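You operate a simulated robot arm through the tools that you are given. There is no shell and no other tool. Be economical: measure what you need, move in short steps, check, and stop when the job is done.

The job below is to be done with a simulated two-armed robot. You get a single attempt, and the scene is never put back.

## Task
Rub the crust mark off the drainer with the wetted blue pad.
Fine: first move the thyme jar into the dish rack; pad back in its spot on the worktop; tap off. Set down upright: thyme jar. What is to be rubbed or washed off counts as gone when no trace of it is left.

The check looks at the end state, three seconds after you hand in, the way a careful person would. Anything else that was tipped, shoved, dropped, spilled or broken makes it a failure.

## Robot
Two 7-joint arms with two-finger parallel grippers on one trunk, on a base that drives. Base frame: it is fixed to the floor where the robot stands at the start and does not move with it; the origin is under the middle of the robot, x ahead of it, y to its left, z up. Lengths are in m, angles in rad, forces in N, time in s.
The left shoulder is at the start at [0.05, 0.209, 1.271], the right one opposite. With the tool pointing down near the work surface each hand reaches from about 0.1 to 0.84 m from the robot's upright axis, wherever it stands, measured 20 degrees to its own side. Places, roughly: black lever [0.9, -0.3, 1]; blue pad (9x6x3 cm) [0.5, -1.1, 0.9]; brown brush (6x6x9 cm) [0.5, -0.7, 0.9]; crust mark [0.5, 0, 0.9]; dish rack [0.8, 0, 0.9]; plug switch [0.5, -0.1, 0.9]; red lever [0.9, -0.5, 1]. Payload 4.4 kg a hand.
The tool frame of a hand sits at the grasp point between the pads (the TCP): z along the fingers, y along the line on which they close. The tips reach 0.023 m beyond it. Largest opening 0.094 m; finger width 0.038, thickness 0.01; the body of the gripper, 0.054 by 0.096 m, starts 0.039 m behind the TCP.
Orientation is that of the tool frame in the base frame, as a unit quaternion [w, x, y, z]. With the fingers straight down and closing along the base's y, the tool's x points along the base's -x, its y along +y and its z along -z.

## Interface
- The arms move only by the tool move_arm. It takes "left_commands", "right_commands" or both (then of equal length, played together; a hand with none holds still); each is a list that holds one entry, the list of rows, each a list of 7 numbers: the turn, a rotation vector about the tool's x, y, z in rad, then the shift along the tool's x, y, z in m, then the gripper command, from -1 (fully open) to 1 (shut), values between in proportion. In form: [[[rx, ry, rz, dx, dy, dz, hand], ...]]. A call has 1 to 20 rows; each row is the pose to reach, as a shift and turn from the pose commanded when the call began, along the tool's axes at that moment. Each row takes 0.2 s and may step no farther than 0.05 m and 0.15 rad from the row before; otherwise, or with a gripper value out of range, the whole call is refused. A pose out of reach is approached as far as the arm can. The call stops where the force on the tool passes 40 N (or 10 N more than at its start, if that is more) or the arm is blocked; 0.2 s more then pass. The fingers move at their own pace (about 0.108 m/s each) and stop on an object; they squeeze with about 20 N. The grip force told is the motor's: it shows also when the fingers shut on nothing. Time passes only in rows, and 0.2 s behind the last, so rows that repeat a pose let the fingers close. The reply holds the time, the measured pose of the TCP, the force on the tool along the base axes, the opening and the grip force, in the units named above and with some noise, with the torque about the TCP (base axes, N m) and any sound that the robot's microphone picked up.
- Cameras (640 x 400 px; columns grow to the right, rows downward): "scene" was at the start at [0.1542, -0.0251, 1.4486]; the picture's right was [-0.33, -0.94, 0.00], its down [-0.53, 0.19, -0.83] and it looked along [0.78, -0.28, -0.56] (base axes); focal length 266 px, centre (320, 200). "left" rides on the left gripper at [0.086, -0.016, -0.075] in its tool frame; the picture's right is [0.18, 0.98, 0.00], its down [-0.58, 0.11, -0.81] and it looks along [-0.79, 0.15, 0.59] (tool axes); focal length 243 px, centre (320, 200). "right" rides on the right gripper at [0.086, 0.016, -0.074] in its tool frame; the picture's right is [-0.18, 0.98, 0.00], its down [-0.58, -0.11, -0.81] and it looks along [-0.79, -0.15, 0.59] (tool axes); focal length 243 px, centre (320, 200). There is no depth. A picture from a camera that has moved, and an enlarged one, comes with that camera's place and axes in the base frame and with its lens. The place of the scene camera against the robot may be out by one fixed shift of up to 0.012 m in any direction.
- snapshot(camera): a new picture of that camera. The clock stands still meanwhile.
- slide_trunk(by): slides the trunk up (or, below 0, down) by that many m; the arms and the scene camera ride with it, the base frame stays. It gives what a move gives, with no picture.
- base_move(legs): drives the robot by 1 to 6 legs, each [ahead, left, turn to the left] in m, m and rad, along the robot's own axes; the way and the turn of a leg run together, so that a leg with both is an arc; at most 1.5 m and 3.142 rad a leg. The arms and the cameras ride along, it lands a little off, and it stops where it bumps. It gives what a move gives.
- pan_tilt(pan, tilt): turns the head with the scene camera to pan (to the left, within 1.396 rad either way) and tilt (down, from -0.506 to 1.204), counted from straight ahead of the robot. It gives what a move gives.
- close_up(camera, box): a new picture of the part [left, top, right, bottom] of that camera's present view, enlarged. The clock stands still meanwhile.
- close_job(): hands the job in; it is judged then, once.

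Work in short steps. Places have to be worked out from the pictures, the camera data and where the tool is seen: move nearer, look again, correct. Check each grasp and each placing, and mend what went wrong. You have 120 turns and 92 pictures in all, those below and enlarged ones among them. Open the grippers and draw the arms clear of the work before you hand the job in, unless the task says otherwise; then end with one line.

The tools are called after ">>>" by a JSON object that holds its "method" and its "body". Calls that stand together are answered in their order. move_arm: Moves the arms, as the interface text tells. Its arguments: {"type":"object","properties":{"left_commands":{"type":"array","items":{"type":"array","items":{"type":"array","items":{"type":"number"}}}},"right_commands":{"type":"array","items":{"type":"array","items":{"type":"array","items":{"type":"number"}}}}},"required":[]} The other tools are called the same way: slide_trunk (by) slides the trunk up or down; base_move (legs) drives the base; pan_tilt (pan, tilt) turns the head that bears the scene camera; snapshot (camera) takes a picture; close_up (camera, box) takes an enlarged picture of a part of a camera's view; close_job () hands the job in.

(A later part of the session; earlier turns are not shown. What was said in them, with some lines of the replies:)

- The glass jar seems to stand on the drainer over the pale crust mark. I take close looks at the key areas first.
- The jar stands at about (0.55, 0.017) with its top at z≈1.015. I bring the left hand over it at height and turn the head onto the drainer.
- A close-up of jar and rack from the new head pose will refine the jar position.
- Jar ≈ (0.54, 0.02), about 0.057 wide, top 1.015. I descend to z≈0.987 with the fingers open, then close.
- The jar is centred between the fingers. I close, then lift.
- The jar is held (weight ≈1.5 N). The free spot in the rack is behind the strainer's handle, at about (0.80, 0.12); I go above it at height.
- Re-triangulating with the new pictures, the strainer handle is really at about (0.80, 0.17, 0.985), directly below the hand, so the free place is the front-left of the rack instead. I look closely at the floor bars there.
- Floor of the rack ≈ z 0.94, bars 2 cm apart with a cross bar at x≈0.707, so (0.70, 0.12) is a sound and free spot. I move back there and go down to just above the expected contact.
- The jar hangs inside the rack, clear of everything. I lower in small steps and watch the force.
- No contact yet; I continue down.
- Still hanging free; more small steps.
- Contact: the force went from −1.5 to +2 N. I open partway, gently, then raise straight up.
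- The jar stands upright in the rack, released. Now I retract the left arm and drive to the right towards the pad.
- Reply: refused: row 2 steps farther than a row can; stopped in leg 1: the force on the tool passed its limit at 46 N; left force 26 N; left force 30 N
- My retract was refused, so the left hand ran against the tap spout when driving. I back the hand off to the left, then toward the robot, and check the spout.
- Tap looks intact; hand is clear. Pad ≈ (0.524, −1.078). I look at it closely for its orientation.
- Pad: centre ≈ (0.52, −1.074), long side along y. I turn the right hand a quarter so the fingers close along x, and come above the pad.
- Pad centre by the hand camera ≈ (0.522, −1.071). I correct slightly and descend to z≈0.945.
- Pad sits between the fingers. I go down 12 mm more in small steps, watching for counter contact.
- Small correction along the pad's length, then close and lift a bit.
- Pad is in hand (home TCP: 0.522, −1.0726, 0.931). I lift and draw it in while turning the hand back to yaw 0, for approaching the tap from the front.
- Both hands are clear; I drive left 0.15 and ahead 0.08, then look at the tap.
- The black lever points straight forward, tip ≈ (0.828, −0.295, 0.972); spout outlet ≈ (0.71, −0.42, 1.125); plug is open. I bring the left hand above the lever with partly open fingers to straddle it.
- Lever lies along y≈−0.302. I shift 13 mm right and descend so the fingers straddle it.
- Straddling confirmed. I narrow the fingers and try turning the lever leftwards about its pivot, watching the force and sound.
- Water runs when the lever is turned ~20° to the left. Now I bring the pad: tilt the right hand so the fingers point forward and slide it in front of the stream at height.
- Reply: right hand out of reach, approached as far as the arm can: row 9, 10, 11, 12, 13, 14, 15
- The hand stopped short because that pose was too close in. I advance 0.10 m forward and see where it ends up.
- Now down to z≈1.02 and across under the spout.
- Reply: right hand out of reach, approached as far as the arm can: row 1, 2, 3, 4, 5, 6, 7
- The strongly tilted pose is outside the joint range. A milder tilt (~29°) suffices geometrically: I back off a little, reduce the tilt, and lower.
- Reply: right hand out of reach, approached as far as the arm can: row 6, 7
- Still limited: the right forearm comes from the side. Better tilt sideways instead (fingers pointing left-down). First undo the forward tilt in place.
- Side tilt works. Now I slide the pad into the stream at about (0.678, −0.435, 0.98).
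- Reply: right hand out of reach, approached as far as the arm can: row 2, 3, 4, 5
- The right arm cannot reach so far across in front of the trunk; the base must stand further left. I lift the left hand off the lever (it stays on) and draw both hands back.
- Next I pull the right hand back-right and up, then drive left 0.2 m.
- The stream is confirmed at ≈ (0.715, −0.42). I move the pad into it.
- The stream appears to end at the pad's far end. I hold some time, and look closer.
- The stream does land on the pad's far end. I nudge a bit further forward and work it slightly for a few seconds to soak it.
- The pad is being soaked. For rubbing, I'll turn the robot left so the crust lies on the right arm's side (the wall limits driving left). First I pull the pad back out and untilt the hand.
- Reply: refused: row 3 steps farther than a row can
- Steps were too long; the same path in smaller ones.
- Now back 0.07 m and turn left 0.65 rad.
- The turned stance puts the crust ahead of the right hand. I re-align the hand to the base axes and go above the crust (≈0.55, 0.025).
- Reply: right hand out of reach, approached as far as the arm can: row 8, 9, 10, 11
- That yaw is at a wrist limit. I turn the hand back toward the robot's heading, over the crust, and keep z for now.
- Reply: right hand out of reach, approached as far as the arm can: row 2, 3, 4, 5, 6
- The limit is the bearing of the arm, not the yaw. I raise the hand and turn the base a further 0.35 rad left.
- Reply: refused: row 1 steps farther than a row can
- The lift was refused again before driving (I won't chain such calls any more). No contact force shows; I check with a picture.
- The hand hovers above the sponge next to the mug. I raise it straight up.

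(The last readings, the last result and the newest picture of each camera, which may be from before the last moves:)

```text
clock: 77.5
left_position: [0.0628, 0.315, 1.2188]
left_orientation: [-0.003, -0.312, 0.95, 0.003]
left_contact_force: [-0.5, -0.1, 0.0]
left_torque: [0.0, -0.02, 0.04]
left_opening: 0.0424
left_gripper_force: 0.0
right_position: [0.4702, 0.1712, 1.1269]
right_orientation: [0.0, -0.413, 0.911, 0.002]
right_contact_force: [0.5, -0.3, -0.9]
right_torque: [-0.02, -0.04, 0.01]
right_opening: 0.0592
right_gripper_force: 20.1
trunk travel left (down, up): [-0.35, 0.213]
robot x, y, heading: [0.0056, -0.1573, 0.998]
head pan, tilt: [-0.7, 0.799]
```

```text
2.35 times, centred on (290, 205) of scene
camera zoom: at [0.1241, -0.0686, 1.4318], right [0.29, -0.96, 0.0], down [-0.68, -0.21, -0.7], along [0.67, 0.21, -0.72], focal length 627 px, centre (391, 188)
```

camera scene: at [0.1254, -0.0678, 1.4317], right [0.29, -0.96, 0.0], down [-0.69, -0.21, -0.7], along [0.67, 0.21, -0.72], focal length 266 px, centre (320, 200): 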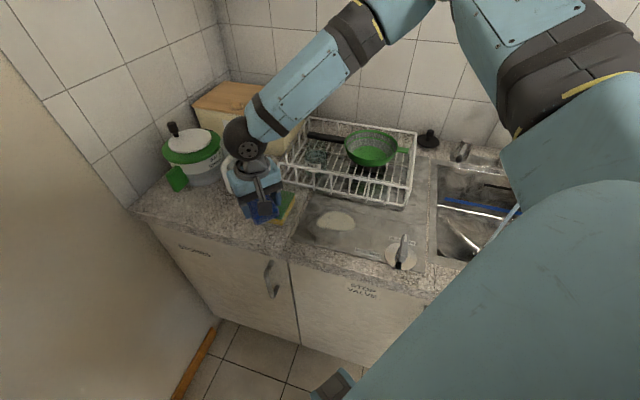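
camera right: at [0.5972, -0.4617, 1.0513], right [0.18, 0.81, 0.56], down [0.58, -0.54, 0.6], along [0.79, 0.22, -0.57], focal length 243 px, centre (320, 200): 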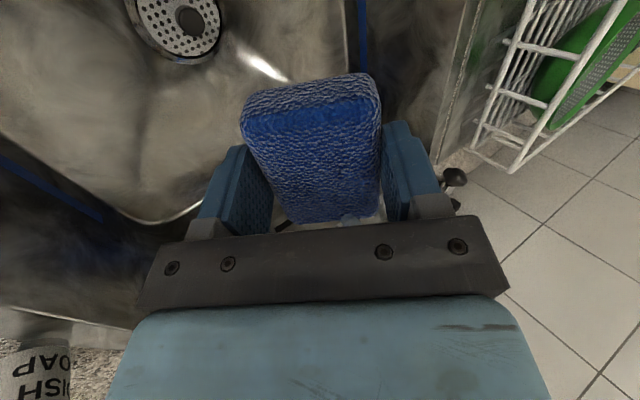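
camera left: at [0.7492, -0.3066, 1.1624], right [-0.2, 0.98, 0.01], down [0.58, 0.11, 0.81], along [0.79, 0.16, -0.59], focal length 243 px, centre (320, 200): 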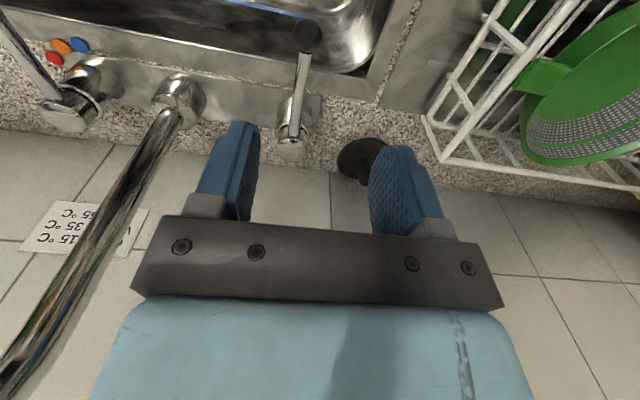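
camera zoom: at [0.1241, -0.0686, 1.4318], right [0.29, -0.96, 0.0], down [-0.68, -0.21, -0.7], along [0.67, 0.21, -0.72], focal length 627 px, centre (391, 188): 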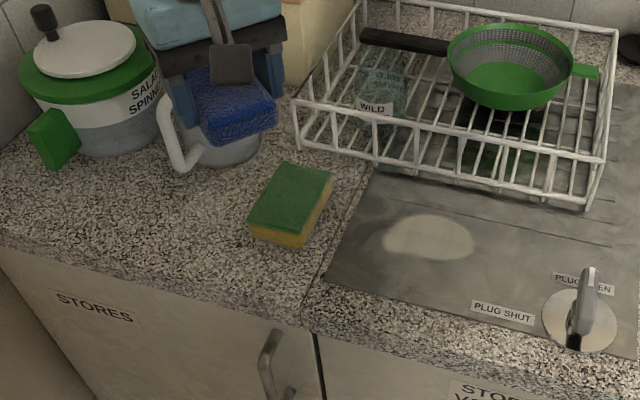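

Nothing was displaced. I move the hand over the crust with a partial re-yaw.

>>> {"method": "move_arm", "body": {"right_commands": [[[0, 0, 0.1, 0.0125, -0.0393, 0, 1], [0, 0, 0.2, 0.025, -0.0785, 0, 1], [0, 0, 0.3, 0.0375, -0.1178, 0, 1], [0, 0, 0.4, 0.05, -0.157, 0, 1], [0, 0, 0.5, 0.05, -0.157, 0.04, 1], [0, 0, 0.6, 0.05, -0.157, 0.08, 1], [0, 0, 0.6, 0.05, -0.157, 0.12, 1], [0, 0, 0.6, 0.05, -0.157, 0.15, 1]]]}}

>>> {"method": "close_up", "body": {"camera": "scene", "box": [220, 130, 420, 270]}}

```text
clock: 79.3
left_position: [0.0643, 0.3159, 1.2171]
left_orientation: [-0.004, -0.313, 0.95, 0.002]
left_contact_force: [0.6, 0.2, 0.3]
left_torque: [0.0, -0.01, 0.01]
left_opening: 0.0424
left_gripper_force: 0.0
right_position: [0.5563, 0.0331, 0.9723]
right_orientation: [0.0, -0.125, 0.992, 0.001]
right_contact_force: [0.1, -0.2, -0.4]
right_torque: [-0.02, 0.02, 0.01]
right_opening: 0.0592
right_gripper_force: 20.1
trunk travel left (down, up): [-0.35, 0.213]
robot x, y, heading: [0.0069, -0.1507, 0.996]
head pan, tilt: [-0.7, 0.799]
```

```text
2.86 times, centred on (320, 200) of scene
camera zoom: at [0.1257, -0.0671, 1.4316], right [0.29, -0.96, 0.0], down [-0.69, -0.21, -0.7], along [0.67, 0.2, -0.72], focal length 761 px, centre (320, 200)
```

zoom: 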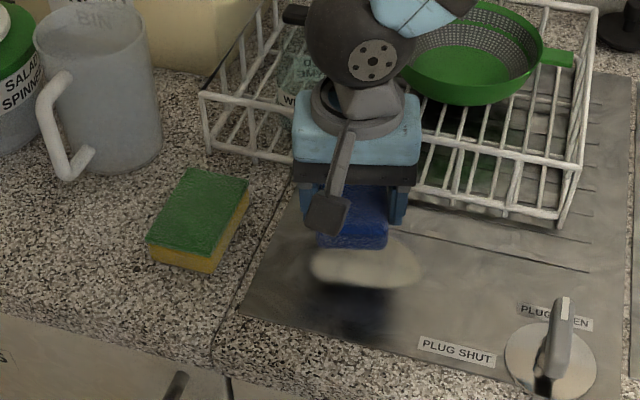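

Now I lower toward the drainer, shifting slightly nearer, since the crust's near edge peeks out in front of the pad.

>>> {"method": "move_arm", "body": {"right_commands": [[[0, 0, 0, 0.008, -0.002, 0.02, 1], [0, 0, 0, 0.013, -0.002, 0.035, 1], [0, 0, 0, 0.013, -0.002, 0.038, 1], [0, 0, 0, 0.013, -0.002, 0.038, 1]]]}}

```text
clock: 80.3
left_position: [0.0612, 0.3145, 1.2184]
left_orientation: [-0.003, -0.312, 0.95, 0.003]
left_contact_force: [-0.3, -0.5, 1.2]
left_torque: [0.03, -0.01, 0.0]
left_opening: 0.0422
left_gripper_force: 0.0
right_position: [0.544, 0.0281, 0.9368]
right_orientation: [0.001, -0.124, 0.992, 0.001]
right_contact_force: [4.0, -1.1, 13.4]
right_torque: [-0.03, -0.27, 0.01]
right_opening: 0.0594
right_gripper_force: 20.0
trunk travel left (down, up): [-0.35, 0.213]
robot x, y, heading: [0.0058, -0.1532, 0.999]
head pan, tilt: [-0.7, 0.799]
```

Pad presses with ~13 N. I rub over the crust in a back-and-forth pattern.

>>> {"method": "move_arm", "body": {"right_commands": [[[0, 0, 0, -0.015, 0, 0.001, 1], [0, 0, 0, 0.02, 0, 0.001, 1], [0, 0, 0, 0.02, -0.02, 0.001, 1], [0, 0, 0, -0.015, -0.02, 0.001, 1], [0, 0, 0, -0.015, -0.04, 0.001, 1], [0, 0, 0, 0.02, -0.04, 0.001, 1], [0, 0, 0, 0.02, -0.01, 0.001, 1], [0, 0, 0, -0.015, -0.01, 0.001, 1], [0, 0, 0, -0.015, 0.02, 0.001, 1], [0, 0, 0, 0.02, 0.02, 0.001, 1], [0, 0, 0, 0.02, 0.038, 0.001, 1], [0, 0, 0, -0.015, 0.038, 0.001, 1], [0, 0, 0, -0.015, 0.01, 0.001, 1], [0, 0, 0, 0.02, 0.01, 0.001, 1], [0, 0, 0, 0, 0, 0, 1]]]}}

>>> {"method": "close_up", "body": {"camera": "scene", "box": [220, 130, 420, 270]}}

```text
clock: 83.5
left_position: [0.0619, 0.3143, 1.2189]
left_orientation: [-0.002, -0.313, 0.95, 0.004]
left_contact_force: [0.2, -0.3, 0.2]
left_torque: [0.02, 0.01, 0.02]
left_opening: 0.0421
left_gripper_force: 0.0
right_position: [0.5424, 0.0242, 0.9332]
right_orientation: [0.0, -0.125, 0.992, 0.0]
right_contact_force: [-6.1, 2.3, 14.9]
right_torque: [0.1, -0.13, 0.11]
right_opening: 0.0589
right_gripper_force: 19.9
trunk travel left (down, up): [-0.35, 0.213]
robot x, y, heading: [0.0074, -0.1499, 0.995]
head pan, tilt: [-0.7, 0.799]
```

```text
2.86 times, centred on (320, 200) of scene
camera zoom: at [0.1239, -0.0694, 1.4318], right [0.29, -0.96, 0.0], down [-0.68, -0.21, -0.7], along [0.67, 0.21, -0.72], focal length 761 px, centre (320, 200)
```

zoom: 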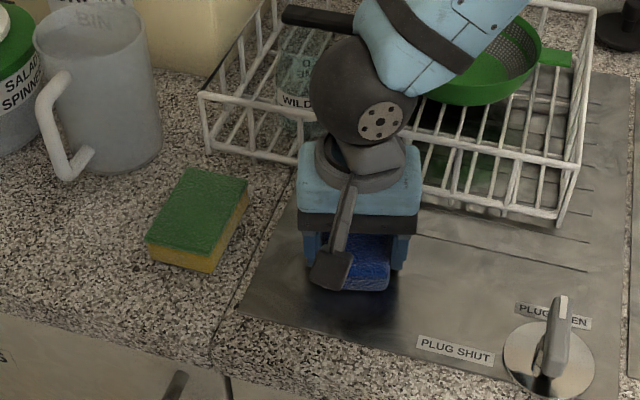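

The visible part looks clean. I lift and look underneath.

>>> {"method": "move_arm", "body": {"right_commands": [[[0, 0, 0, 0, 0, -0.04, 1], [0, 0, 0, 0, 0, -0.08, 1], [0, 0, 0, 0, 0, -0.12, 1], [0, 0, 0, 0, 0, -0.16, 1], [0, 0, 0, 0, 0, -0.2, 1]]]}}

>>> {"method": "close_up", "body": {"camera": "scene", "box": [250, 170, 390, 270]}}

```text
clock: 84.8
left_position: [0.0609, 0.3153, 1.2185]
left_orientation: [-0.002, -0.312, 0.95, 0.003]
left_contact_force: [-0.6, 0.4, 0.5]
left_torque: [0.04, 0.0, 0.01]
left_opening: 0.0423
left_gripper_force: 0.1
right_position: [0.5387, 0.0257, 1.1359]
right_orientation: [0.0, -0.125, 0.992, 0.0]
right_contact_force: [-0.7, -0.2, -0.8]
right_torque: [0.02, 0.0, -0.01]
right_opening: 0.0595
right_gripper_force: 20.0
trunk travel left (down, up): [-0.35, 0.213]
robot x, y, heading: [0.007, -0.1524, 0.997]
head pan, tilt: [-0.7, 0.799]
```

```text
4.00 times, centred on (320, 220) of scene
camera zoom: at [0.1243, -0.0685, 1.4318], right [0.29, -0.96, 0.0], down [-0.68, -0.21, -0.7], along [0.67, 0.21, -0.72], focal length 1066 px, centre (320, 120)
```

zoom: 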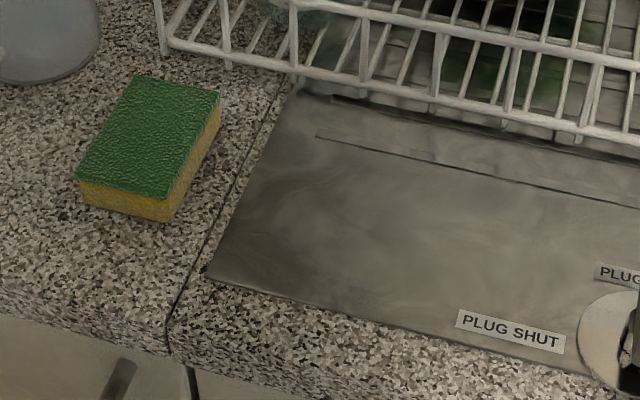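

It looks gone; one tighter look for faint traces.

>>> {"method": "close_up", "body": {"camera": "scene", "box": [300, 195, 380, 250]}}

>>> {"method": "snapshot", "body": {"camera": "right"}}

```text
7.27 times, centred on (340, 222) of scene
camera zoom: at [0.1243, -0.0685, 1.4318], right [0.29, -0.96, 0.0], down [-0.68, -0.21, -0.7], along [0.67, 0.21, -0.72], focal length 1938 px, centre (174, 36)
```

zoom: 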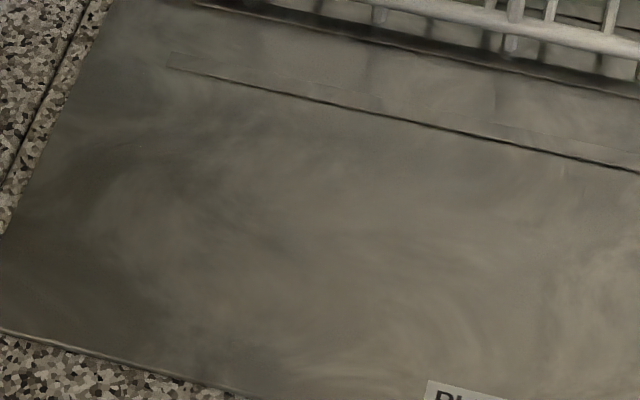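

```text
29 pictures are left
camera right: at [0.4518, 0.0215, 1.2112], right [-0.07, 1.0, 0.0], down [0.59, 0.04, 0.81], along [0.8, 0.05, -0.59], focal length 243 px, centre (320, 200)
```

right: 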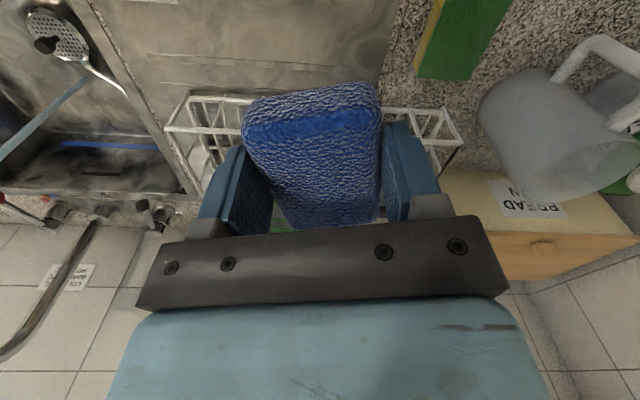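

Only the steel's normal smudging is visible. For safety I do one quick second pass and come up again.

>>> {"method": "move_arm", "body": {"right_commands": [[[0, 0, 0, 0, 0, 0.05, 1], [0, 0, 0, 0, 0, 0.1, 1], [0, 0, 0, 0, 0, 0.15, 1], [0, 0, 0, 0, 0, 0.185, 1], [0, 0, 0, 0, 0, 0.2, 1], [0, 0, 0, -0.015, -0.02, 0.201, 1], [0, 0, 0, 0.02, -0.02, 0.201, 1], [0, 0, 0, 0.02, -0.042, 0.201, 1], [0, 0, 0, -0.015, -0.042, 0.201, 1], [0, 0, 0, -0.015, 0, 0.201, 1], [0, 0, 0, 0.025, 0, 0.201, 1], [0, 0, 0, 0.025, 0.038, 0.201, 1], [0, 0, 0, -0.015, 0.038, 0.201, 1], [0, 0, 0, -0.015, 0.018, 0.201, 1], [0, 0, 0, 0.025, 0.018, 0.201, 1], [0, 0, 0, 0, 0, 0.17, 1], [0, 0, 0, 0, 0, 0.12, 1], [0, 0, 0, 0, 0, 0.07, 1], [0, 0, 0, 0, 0, 0.02, 1], [0, 0, 0, 0, 0, -0.03, 1]]]}}

>>> {"method": "close_up", "body": {"camera": "scene", "box": [250, 170, 390, 270]}}

```text
clock: 89.0
left_position: [0.0617, 0.315, 1.2192]
left_orientation: [-0.003, -0.314, 0.95, 0.003]
left_contact_force: [-0.7, -0.1, 0.5]
left_torque: [0.0, -0.01, 0.0]
left_opening: 0.0422
left_gripper_force: 0.0
right_position: [0.5409, 0.0248, 1.1647]
right_orientation: [0.0, -0.125, 0.992, 0.001]
right_contact_force: [0.3, -0.1, -0.3]
right_torque: [-0.04, -0.03, -0.01]
right_opening: 0.0591
right_gripper_force: 19.5
trunk travel left (down, up): [-0.35, 0.213]
robot x, y, heading: [0.0095, -0.1532, 0.999]
head pan, tilt: [-0.7, 0.799]
```

```text
4.00 times, centred on (320, 220) of scene
camera zoom: at [0.1235, -0.0681, 1.4318], right [0.29, -0.96, 0.0], down [-0.68, -0.21, -0.7], along [0.67, 0.21, -0.72], focal length 1066 px, centre (320, 120)
```

zoom: 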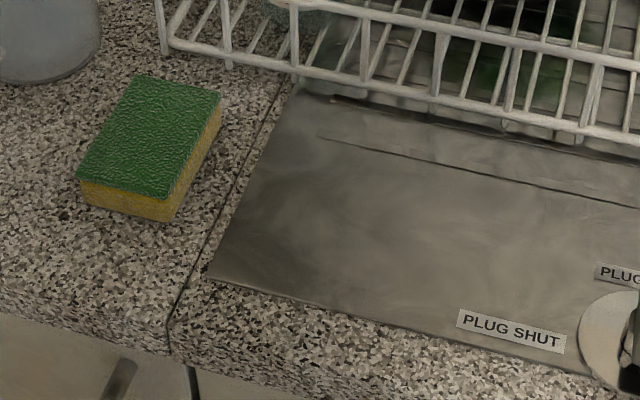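

Clean. I raise the pad to travel height before turning the base back.

>>> {"method": "move_arm", "body": {"right_commands": [[[0, 0, 0, 0.02, 0, -0.03, 1], [0, 0, 0, 0.04, 0, -0.06, 1]]]}}

```text
clock: 89.5
left_position: [0.0616, 0.3146, 1.2183]
left_orientation: [-0.003, -0.312, 0.95, 0.003]
left_contact_force: [0.3, 0.2, -1.0]
left_torque: [0.01, -0.05, 0.03]
left_opening: 0.0424
left_gripper_force: 0.2
right_position: [0.5021, 0.0142, 1.2272]
right_orientation: [0.0, -0.125, 0.992, 0.0]
right_contact_force: [-1.0, -1.1, -0.7]
right_torque: [-0.02, -0.01, -0.02]
right_opening: 0.0594
right_gripper_force: 19.5
trunk travel left (down, up): [-0.35, 0.213]
robot x, y, heading: [0.0084, -0.1523, 0.998]
head pan, tilt: [-0.7, 0.799]
```

Lift done. I turn right 0.998 rad, drive right 0.355 and ahead 0.07.

>>> {"method": "base_move", "body": {"legs": [[0, 0, -0.998], [0, -0.355, 0], [0.07, 0, 0]]}}

>>> {"method": "pan_tilt", "body": {"pan": -0.35, "tilt": 0.7}}

>>> {"method": "snapshot", "body": {"camera": "scene"}}

```text
clock: 96.4
left_position: [0.5, -0.3023, 1.2176]
left_orientation: [-0.001, 0.175, 0.985, 0.005]
left_contact_force: [0.6, 0.0, -0.7]
left_torque: [0.02, 0.03, 0.02]
left_opening: 0.0421
left_gripper_force: 0.0
right_position: [0.4912, -0.8337, 1.2244]
right_orientation: [0.0, 0.361, 0.933, 0.001]
right_contact_force: [0.8, -0.1, -0.8]
right_torque: [-0.02, 0.03, -0.02]
right_opening: 0.0594
right_gripper_force: 20.0
trunk travel left (down, up): [-0.35, 0.213]
robot x, y, heading: [0.0782, -0.5092, 0.006]
head pan, tilt: [-0.7, 0.799]
```

```text
clock: 97.2
left_position: [0.4995, -0.3013, 1.2174]
left_orientation: [-0.001, 0.175, 0.985, 0.004]
left_contact_force: [-0.3, -0.3, -0.1]
left_torque: [0.0, -0.03, 0.0]
left_opening: 0.0426
left_gripper_force: 0.2
right_position: [0.4912, -0.8333, 1.2272]
right_orientation: [0.0, 0.361, 0.933, 0.001]
right_contact_force: [0.0, 0.8, -0.5]
right_torque: [-0.01, 0.03, 0.02]
right_opening: 0.0592
right_gripper_force: 19.9
trunk travel left (down, up): [-0.35, 0.213]
robot x, y, heading: [0.0812, -0.5109, 0.011]
head pan, tilt: [-0.351, 0.7]
```

```text
27 pictures are left
camera scene: at [0.2295, -0.5361, 1.44], right [-0.34, -0.94, 0.0], down [-0.61, 0.22, -0.77], along [0.72, -0.26, -0.64], focal length 266 px, centre (320, 200)
```

scene: 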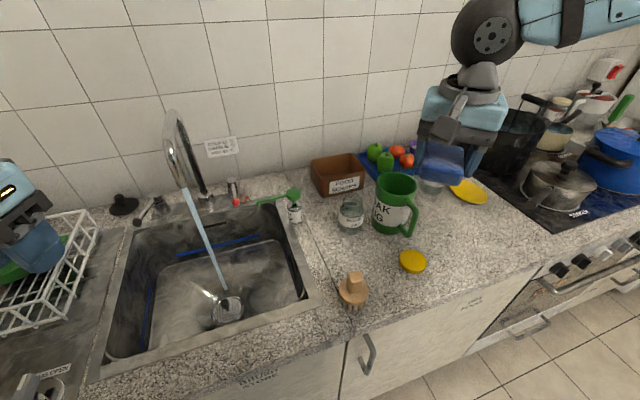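

Now I carry the pad over its spot with its original orientation.

>>> {"method": "move_arm", "body": {"right_commands": [[[0, 0, 0.137, -0.0307, -0.026, 0, 1], [0, 0, 0.274, -0.0613, -0.052, 0, 1], [0, 0, 0.411, -0.092, -0.078, 0, 1], [0, 0, 0.548, -0.1227, -0.104, 0, 1], [0, 0, 0.685, -0.1533, -0.13, 0, 1], [0, 0, 0.823, -0.184, -0.156, 0, 1], [0, 0, 0.823, -0.184, -0.156, 0.05, 1], [0, 0, 0.823, -0.184, -0.156, 0.1, 1]]]}}

```text
clock: 99.0
left_position: [0.5007, -0.3029, 1.2197]
left_orientation: [-0.002, 0.175, 0.984, 0.005]
left_contact_force: [0.3, 0.0, 0.3]
left_torque: [0.01, 0.02, 0.0]
left_opening: 0.0422
left_gripper_force: 0.1
right_position: [0.5264, -1.0738, 1.1219]
right_orientation: [0.0, 0.704, 0.71, 0.001]
right_contact_force: [-0.6, -0.5, -1.5]
right_torque: [0.01, -0.04, -0.01]
right_opening: 0.0592
right_gripper_force: 19.9
trunk travel left (down, up): [-0.35, 0.213]
robot x, y, heading: [0.0755, -0.5136, 0.004]
head pan, tilt: [-0.351, 0.7]
```

Lower to just above the worktop with a 4 mm correction.

>>> {"method": "move_arm", "body": {"right_commands": [[[0, 0, 0, 0.001, -0.004, 0.045, 1], [0, 0, 0, 0.001, -0.004, 0.09, 1], [0, 0, 0, 0.001, -0.004, 0.13, 1], [0, 0, 0, 0.001, -0.004, 0.165, 1], [0, 0, 0, 0.001, -0.004, 0.18, 1], [0, 0, 0, 0.001, -0.004, 0.185, 1], [0, 0, 0, 0.001, -0.004, 0.185, 1]]]}}

```text
clock: 100.7
left_position: [0.5004, -0.3011, 1.2183]
left_orientation: [-0.001, 0.175, 0.985, 0.004]
left_contact_force: [0.6, -0.9, 0.5]
left_torque: [-0.01, -0.03, 0.03]
left_opening: 0.0423
left_gripper_force: 0.0
right_position: [0.5216, -1.0711, 0.9392]
right_orientation: [0.0, 0.705, 0.71, 0.001]
right_contact_force: [0.2, 0.8, -0.4]
right_torque: [0.0, 0.01, 0.01]
right_opening: 0.0589
right_gripper_force: 19.8
trunk travel left (down, up): [-0.35, 0.213]
robot x, y, heading: [0.0803, -0.5158, 0.012]
head pan, tilt: [-0.351, 0.7]
```

A few millimetres more until contact.

>>> {"method": "move_arm", "body": {"right_commands": [[[0, 0, 0, 0, 0, 0.002, 1], [0, 0, 0, 0, 0, 0.004, 1], [0, 0, 0, 0, 0, 0.005, 1], [0, 0, 0, 0, 0, 0.005, 1]]]}}

```text
clock: 101.7
left_position: [0.4992, -0.3014, 1.2183]
left_orientation: [-0.001, 0.176, 0.984, 0.004]
left_contact_force: [-0.2, 0.4, -0.4]
left_torque: [-0.02, -0.05, 0.0]
left_opening: 0.0426
left_gripper_force: 0.1
right_position: [0.5197, -1.0713, 0.9355]
right_orientation: [-0.001, 0.704, 0.71, 0.0]
right_contact_force: [0.1, -0.2, -0.4]
right_torque: [-0.01, 0.0, 0.02]
right_opening: 0.0593
right_gripper_force: 19.8
trunk travel left (down, up): [-0.35, 0.213]
robot x, y, heading: [0.0812, -0.5138, 0.009]
head pan, tilt: [-0.351, 0.7]
```

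>>> {"method": "move_arm", "body": {"right_commands": [[[0, 0, 0, 0, 0.002, 0.002, 1], [0, 0, 0, 0, 0.002, 0.003, 1], [0, 0, 0, 0, 0.002, 0.003, 1]]]}}

```text
clock: 102.5
left_position: [0.4999, -0.3017, 1.2178]
left_orientation: [-0.001, 0.176, 0.984, 0.003]
left_contact_force: [-0.5, -1.0, 0.4]
left_torque: [-0.02, 0.04, -0.02]
left_opening: 0.0425
left_gripper_force: 0.0
right_position: [0.5227, -1.0727, 0.9328]
right_orientation: [-0.002, 0.704, 0.71, 0.001]
right_contact_force: [0.3, 0.2, 0.0]
right_torque: [0.0, 0.01, 0.02]
right_opening: 0.0592
right_gripper_force: 20.0
trunk travel left (down, up): [-0.35, 0.213]
robot x, y, heading: [0.0789, -0.5098, 0.015]
head pan, tilt: [-0.351, 0.7]
```

Practically at the original grasp height (0.931). I lower 1.5 mm more, open, and lift.

>>> {"method": "move_arm", "body": {"right_commands": [[[0, 0, 0, 0, 0, 0.0015, 1], [0, 0, 0, 0, 0, 0.0015, 0], [0, 0, 0, 0, 0, 0.0015, -1], [0, 0, 0, 0, 0, 0.0015, -1], [0, 0, 0, 0, 0, -0.03, -1], [0, 0, 0, 0, 0, -0.08, -1], [0, 0, 0, 0, 0, -0.13, -1], [0, 0, 0, 0, 0, -0.18, -1], [0, 0, 0, 0, 0, -0.23, -1], [0, 0, 0, 0, 0, -0.28, -1]]]}}

>>> {"method": "snapshot", "body": {"camera": "scene"}}

```text
clock: 104.7
left_position: [0.4994, -0.3012, 1.2171]
left_orientation: [-0.002, 0.176, 0.984, 0.003]
left_contact_force: [0.1, 0.0, 0.4]
left_torque: [0.0, 0.03, 0.0]
left_opening: 0.0424
left_gripper_force: 0.2
right_position: [0.521, -1.0706, 1.2118]
right_orientation: [0.0, 0.703, 0.711, 0.001]
right_contact_force: [-0.1, 0.6, 0.1]
right_torque: [0.01, 0.0, 0.02]
right_opening: 0.0944
right_gripper_force: 0.0
trunk travel left (down, up): [-0.35, 0.213]
robot x, y, heading: [0.0784, -0.5127, 0.009]
head pan, tilt: [-0.351, 0.7]
```

```text
26 pictures are left
camera scene: at [0.2296, -0.5348, 1.44], right [-0.33, -0.94, 0.0], down [-0.61, 0.21, -0.77], along [0.72, -0.26, -0.64], focal length 266 px, centre (320, 200)
```

scene: 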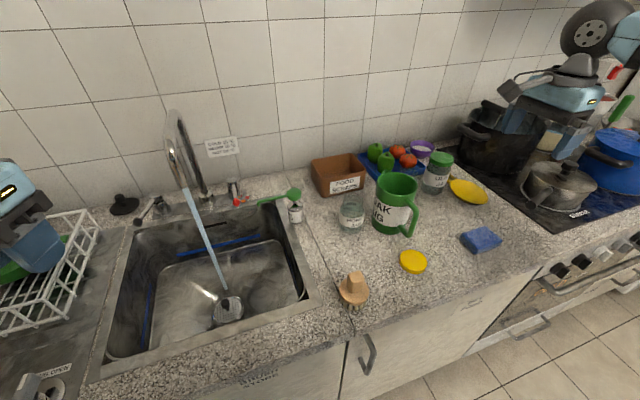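

The pad lies back in its spot. Now the left hand goes over the (turned) black lever at about (0.84, −0.276).

>>> {"method": "move_arm", "body": {"left_commands": [[[0, 0, 0, -0.039, 0.0178, 0, -0.2], [0, 0, 0, -0.078, 0.0355, 0, -0.2], [0, 0, 0, -0.117, 0.0533, 0, -0.2], [0, 0, 0, -0.156, 0.071, 0, -0.2], [0, 0, 0, -0.195, 0.0888, 0, -0.2], [0, 0, 0, -0.234, 0.1065, 0, -0.2], [0, 0, 0, -0.273, 0.1243, 0, -0.2], [0, 0, 0, -0.312, 0.142, 0, -0.2], [0, 0, 0, -0.312, 0.142, 0.05, -0.2], [0, 0, 0, -0.312, 0.142, 0.1, -0.2], [0, 0, 0, -0.312, 0.142, 0.13, -0.2]]]}}

>>> {"method": "snapshot", "body": {"camera": "left"}}

>>> {"method": "close_up", "body": {"camera": "scene", "box": [60, 90, 300, 240]}}

```text
clock: 107.0
left_position: [0.847, -0.2735, 1.0861]
left_orientation: [-0.002, 0.176, 0.984, 0.005]
left_contact_force: [-0.8, -0.8, 0.2]
left_torque: [0.02, -0.02, 0.01]
left_opening: 0.0562
left_gripper_force: 0.1
right_position: [0.523, -1.0724, 1.21]
right_orientation: [0.0, 0.704, 0.71, 0.0]
right_contact_force: [0.7, -1.0, 0.5]
right_torque: [0.03, 0.01, 0.01]
right_opening: 0.0938
right_gripper_force: 0.0
trunk travel left (down, up): [-0.35, 0.213]
robot x, y, heading: [0.0801, -0.515, 0.013]
head pan, tilt: [-0.351, 0.7]
```

```text
25 pictures are left
camera left: at [0.7602, -0.2596, 1.1609], right [0.17, 0.99, 0.01], down [0.58, -0.11, 0.81], along [0.79, -0.13, -0.59], focal length 243 px, centre (320, 200)
```

left: 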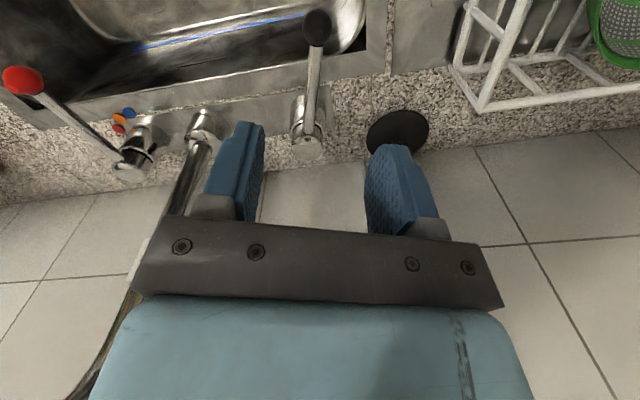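

```text
2.67 times, centred on (180, 165) of scene
camera zoom: at [0.2306, -0.5362, 1.4399], right [-0.33, -0.94, 0.0], down [-0.61, 0.22, -0.76], along [0.72, -0.26, -0.64], focal length 711 px, centre (693, 293)
```

zoom: 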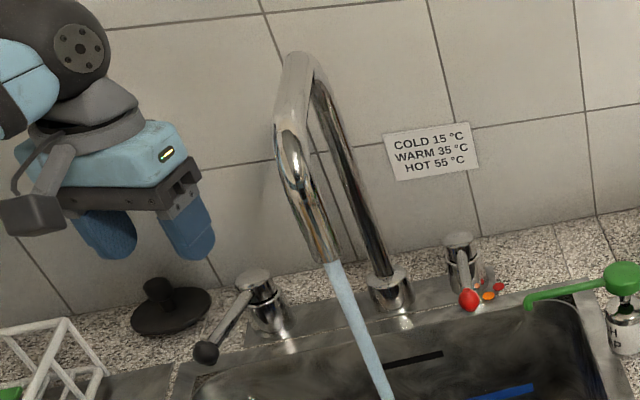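

The lever is in between the fingers' plane (about 0.27 rad open). I descend around it.

>>> {"method": "move_arm", "body": {"left_commands": [[[0, 0, 0, 0, -0.004, 0.04, -0.2], [0, 0, 0, 0, -0.004, 0.08, -0.2], [0, 0, 0, 0, -0.004, 0.11, -0.2], [0, 0, 0, 0, -0.004, 0.11, 0.2], [0, 0, 0, 0, -0.004, 0.11, 0.6], [0, 0, 0, 0, -0.004, 0.11, 0.6]]]}}

```text
clock: 108.5
left_position: [0.8405, -0.2753, 0.9739]
left_orientation: [-0.002, 0.175, 0.985, 0.004]
left_contact_force: [-0.5, -1.2, -3.7]
left_torque: [-0.15, -0.36, -0.04]
left_opening: 0.025
left_gripper_force: 44.9
right_position: [0.5224, -1.0704, 1.2103]
right_orientation: [-0.001, 0.704, 0.71, 0.001]
right_contact_force: [-0.1, -0.3, -0.3]
right_torque: [0.01, -0.04, -0.04]
right_opening: 0.0941
right_gripper_force: 0.1
trunk travel left (down, up): [-0.35, 0.213]
robot x, y, heading: [0.0825, -0.5112, 0.011]
head pan, tilt: [-0.351, 0.7]
```

The fingers now hold the lever. I ease slightly and turn it back to straight ahead.

>>> {"method": "move_arm", "body": {"left_commands": [[[0, 0, 0, 0, 0, 0, 0.42], [0, 0, -0.09, -0.001, -0.006, 0, 0.42], [0, 0, -0.18, -0.002, -0.012, 0, 0.42], [0, 0, -0.27, -0.003, -0.018, 0, 0.42], [0, 0, -0.35, -0.0036, -0.0235, 0, 0.42], [0, 0, -0.35, -0.0036, -0.0235, 0, 0.42]]]}}

>>> {"method": "close_up", "body": {"camera": "scene", "box": [60, 90, 300, 330]}}

```text
clock: 109.8
left_position: [0.8364, -0.2998, 0.9788]
left_orientation: [-0.002, 0.001, 1.0, 0.004]
left_contact_force: [0.0, -0.2, -0.1]
left_torque: [0.01, 0.01, -0.02]
left_opening: 0.0274
left_gripper_force: 0.1
right_position: [0.5205, -1.0722, 1.2108]
right_orientation: [0.0, 0.704, 0.71, 0.001]
right_contact_force: [0.2, 0.4, -0.1]
right_torque: [-0.03, -0.03, 0.02]
right_opening: 0.094
right_gripper_force: 0.1
trunk travel left (down, up): [-0.35, 0.213]
robot x, y, heading: [0.0814, -0.5101, 0.005]
head pan, tilt: [-0.351, 0.7]
```

```text
1.67 times, centred on (180, 210) of scene
camera zoom: at [0.2301, -0.5359, 1.4399], right [-0.33, -0.94, 0.0], down [-0.61, 0.22, -0.77], along [0.72, -0.26, -0.64], focal length 444 px, centre (553, 183)
```

zoom: 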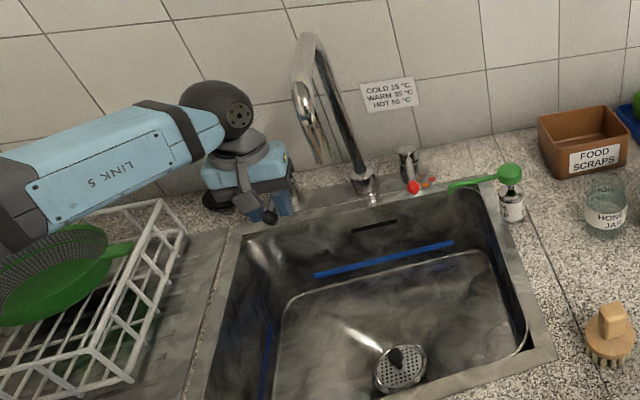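

The water has stopped. A last 3 mm nudge, then open and lift off.

>>> {"method": "move_arm", "body": {"left_commands": [[[0, 0, 0, 0, -0.003, 0, 0.42], [0, 0, 0, 0, -0.003, 0, 0.42], [0, 0, 0, 0, -0.001, 0, 0.0], [0, 0, 0, 0, -0.001, 0, -0.2], [0, 0, 0, 0, -0.001, -0.04, -0.2], [0, 0, 0, 0, -0.001, -0.08, -0.2], [0, 0, 0, 0, -0.001, -0.12, -0.2], [0, 0, 0, 0, -0.001, -0.17, -0.2], [0, 0, 0, 0, -0.001, -0.22, -0.2], [0, 0, 0, 0.05, -0.001, -0.23, -0.2], [0, 0, 0, 0.1, -0.001, -0.23, -0.2], [0, 0, 0, 0.15, 0.01, -0.23, -0.2], [0, 0, 0, 0.2, 0.02, -0.23, -0.2], [0, 0, 0, 0.25, 0.03, -0.23, -0.2], [0, 0, 0, 0.3, 0.04, -0.23, -0.2], [0, 0, 0, 0.35, 0.05, -0.23, -0.5], [0, 0, 0, 0.4, 0.05, -0.23, -1]]]}}

```text
refused: row 10 steps farther than a row can; nothing moved
```

Row lengths again; corrected.

>>> {"method": "move_arm", "body": {"left_commands": [[[0, 0, 0, 0, -0.003, 0, 0.42], [0, 0, 0, 0, -0.003, 0, 0.42], [0, 0, 0, 0, -0.001, 0, 0.0], [0, 0, 0, 0, -0.001, 0, -0.2], [0, 0, 0, 0, -0.001, -0.04, -0.2], [0, 0, 0, 0, -0.001, -0.08, -0.2], [0, 0, 0, 0, -0.001, -0.12, -0.2], [0, 0, 0, 0, -0.001, -0.165, -0.2], [0, 0, 0, 0, -0.001, -0.21, -0.2], [0, 0, 0, 0, -0.001, -0.25, -0.2], [0, 0, 0, 0.045, 0, -0.25, -0.2], [0, 0, 0, 0.09, 0, -0.25, -0.2], [0, 0, 0, 0.135, 0.01, -0.25, -0.2], [0, 0, 0, 0.18, 0.02, -0.25, -0.2], [0, 0, 0, 0.225, 0.03, -0.25, -0.2], [0, 0, 0, 0.27, 0.04, -0.25, -0.2], [0, 0, 0, 0.315, 0.05, -0.25, -0.5], [0, 0, 0, 0.36, 0.05, -0.25, -1], [0, 0, 0, 0.4, 0.05, -0.25, -1]]]}}

>>> {"method": "close_up", "body": {"camera": "scene", "box": [90, 80, 290, 330]}}

>>> {"method": "close_up", "body": {"camera": "scene", "box": [320, 120, 560, 320]}}

```text
clock: 113.8
left_position: [0.4338, -0.2478, 1.2293]
left_orientation: [0.0, 0.0, 1.0, 0.004]
left_contact_force: [0.1, 0.3, 0.6]
left_torque: [0.01, 0.01, 0.04]
left_opening: 0.0937
left_gripper_force: 0.1
right_position: [0.5215, -1.0703, 1.2114]
right_orientation: [0.001, 0.704, 0.71, 0.001]
right_contact_force: [0.7, -0.1, 1.1]
right_torque: [0.01, -0.02, 0.01]
right_opening: 0.0939
right_gripper_force: 0.0
trunk travel left (down, up): [-0.35, 0.213]
robot x, y, heading: [0.0802, -0.5145, 0.009]
head pan, tilt: [-0.351, 0.7]
```

```text
1.60 times, centred on (190, 205) of scene
camera zoom: at [0.2289, -0.5355, 1.4401], right [-0.33, -0.94, 0.0], down [-0.61, 0.22, -0.77], along [0.72, -0.26, -0.64], focal length 426 px, centre (528, 192)
```

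zoom: 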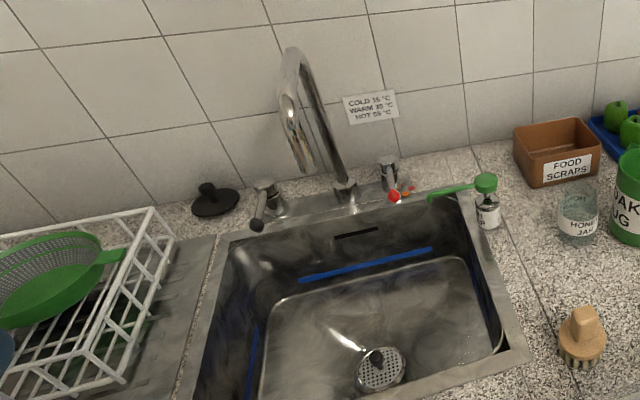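

```text
2.00 times, centred on (440, 220) of scene
camera zoom: at [0.2289, -0.5355, 1.4401], right [-0.33, -0.94, 0.0], down [-0.61, 0.22, -0.77], along [0.72, -0.26, -0.64], focal length 533 px, centre (80, 160)
```

zoom: 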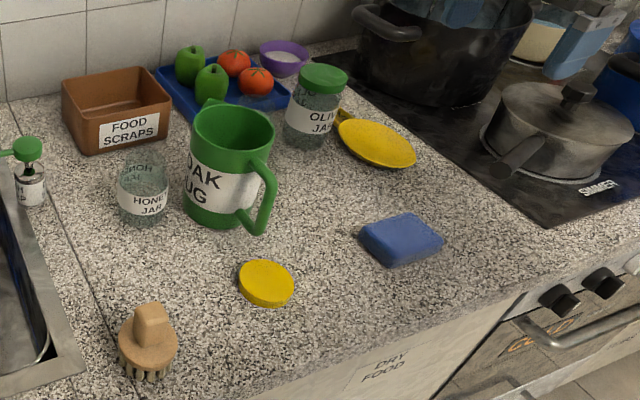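

Tap off, pad in place, all else standing. I check the spout for drips, and the rack and drainer a last time.

>>> {"method": "close_up", "body": {"camera": "scene", "box": [140, 100, 260, 230]}}

>>> {"method": "pan_tilt", "body": {"pan": 0.5, "tilt": 0.7}}

>>> {"method": "snapshot", "body": {"camera": "scene"}}

```text
3.08 times, centred on (200, 165) of scene
camera zoom: at [0.2289, -0.5355, 1.4401], right [-0.33, -0.94, 0.0], down [-0.61, 0.22, -0.77], along [0.72, -0.26, -0.64], focal length 820 px, centre (689, 308)
```

zoom: 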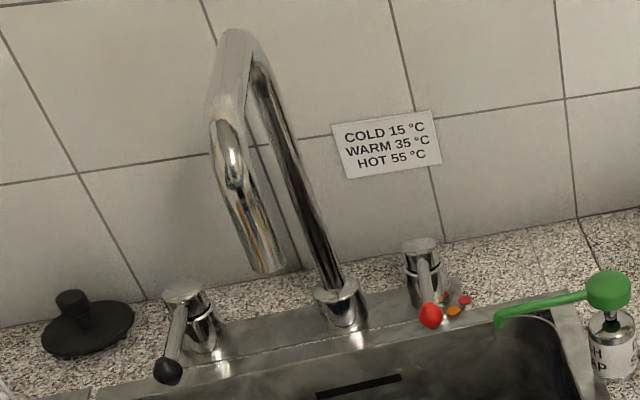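

```text
clock: 115.0
left_position: [0.435, -0.2494, 1.2287]
left_orientation: [-0.001, 0.001, 1.0, 0.004]
left_contact_force: [0.6, 0.2, 0.1]
left_torque: [0.01, 0.0, 0.01]
left_opening: 0.094
left_gripper_force: 0.1
right_position: [0.522, -1.0701, 1.2113]
right_orientation: [-0.001, 0.704, 0.71, 0.001]
right_contact_force: [0.0, 0.6, -0.2]
right_torque: [0.02, 0.04, 0.02]
right_opening: 0.094
right_gripper_force: 0.2
trunk travel left (down, up): [-0.35, 0.213]
robot x, y, heading: [0.0766, -0.5118, 0.007]
head pan, tilt: [0.499, 0.7]
```

```text
19 pictures are left
camera scene: at [0.2243, -0.4663, 1.4399], right [0.49, -0.87, 0.0], down [-0.56, -0.31, -0.76], along [0.67, 0.37, -0.64], focal length 266 px, centre (320, 200)
```

scene: 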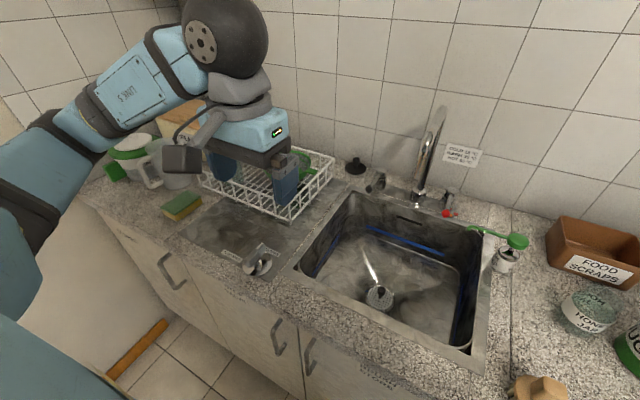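

No drips, the drainer is clean, the jar stood untouched in the rack, and both hands are empty and clear. I hand the job in.

>>> {"method": "close_job", "body": {}}

```text
The job is handed in.
```

I rubbed the crust mark off the drainer with the wetted blue pad, and no trace shows in the last close-ups. Before that I set the thyme jar upright in the dish rack. The pad is back in its spot on the worktop, the tap is off with no drip, and both grippers are open and clear. While I was driving, the left hand bumped the tap spout at about 46 N; the tap looks undamaged and ran and shut off normally afterwards.
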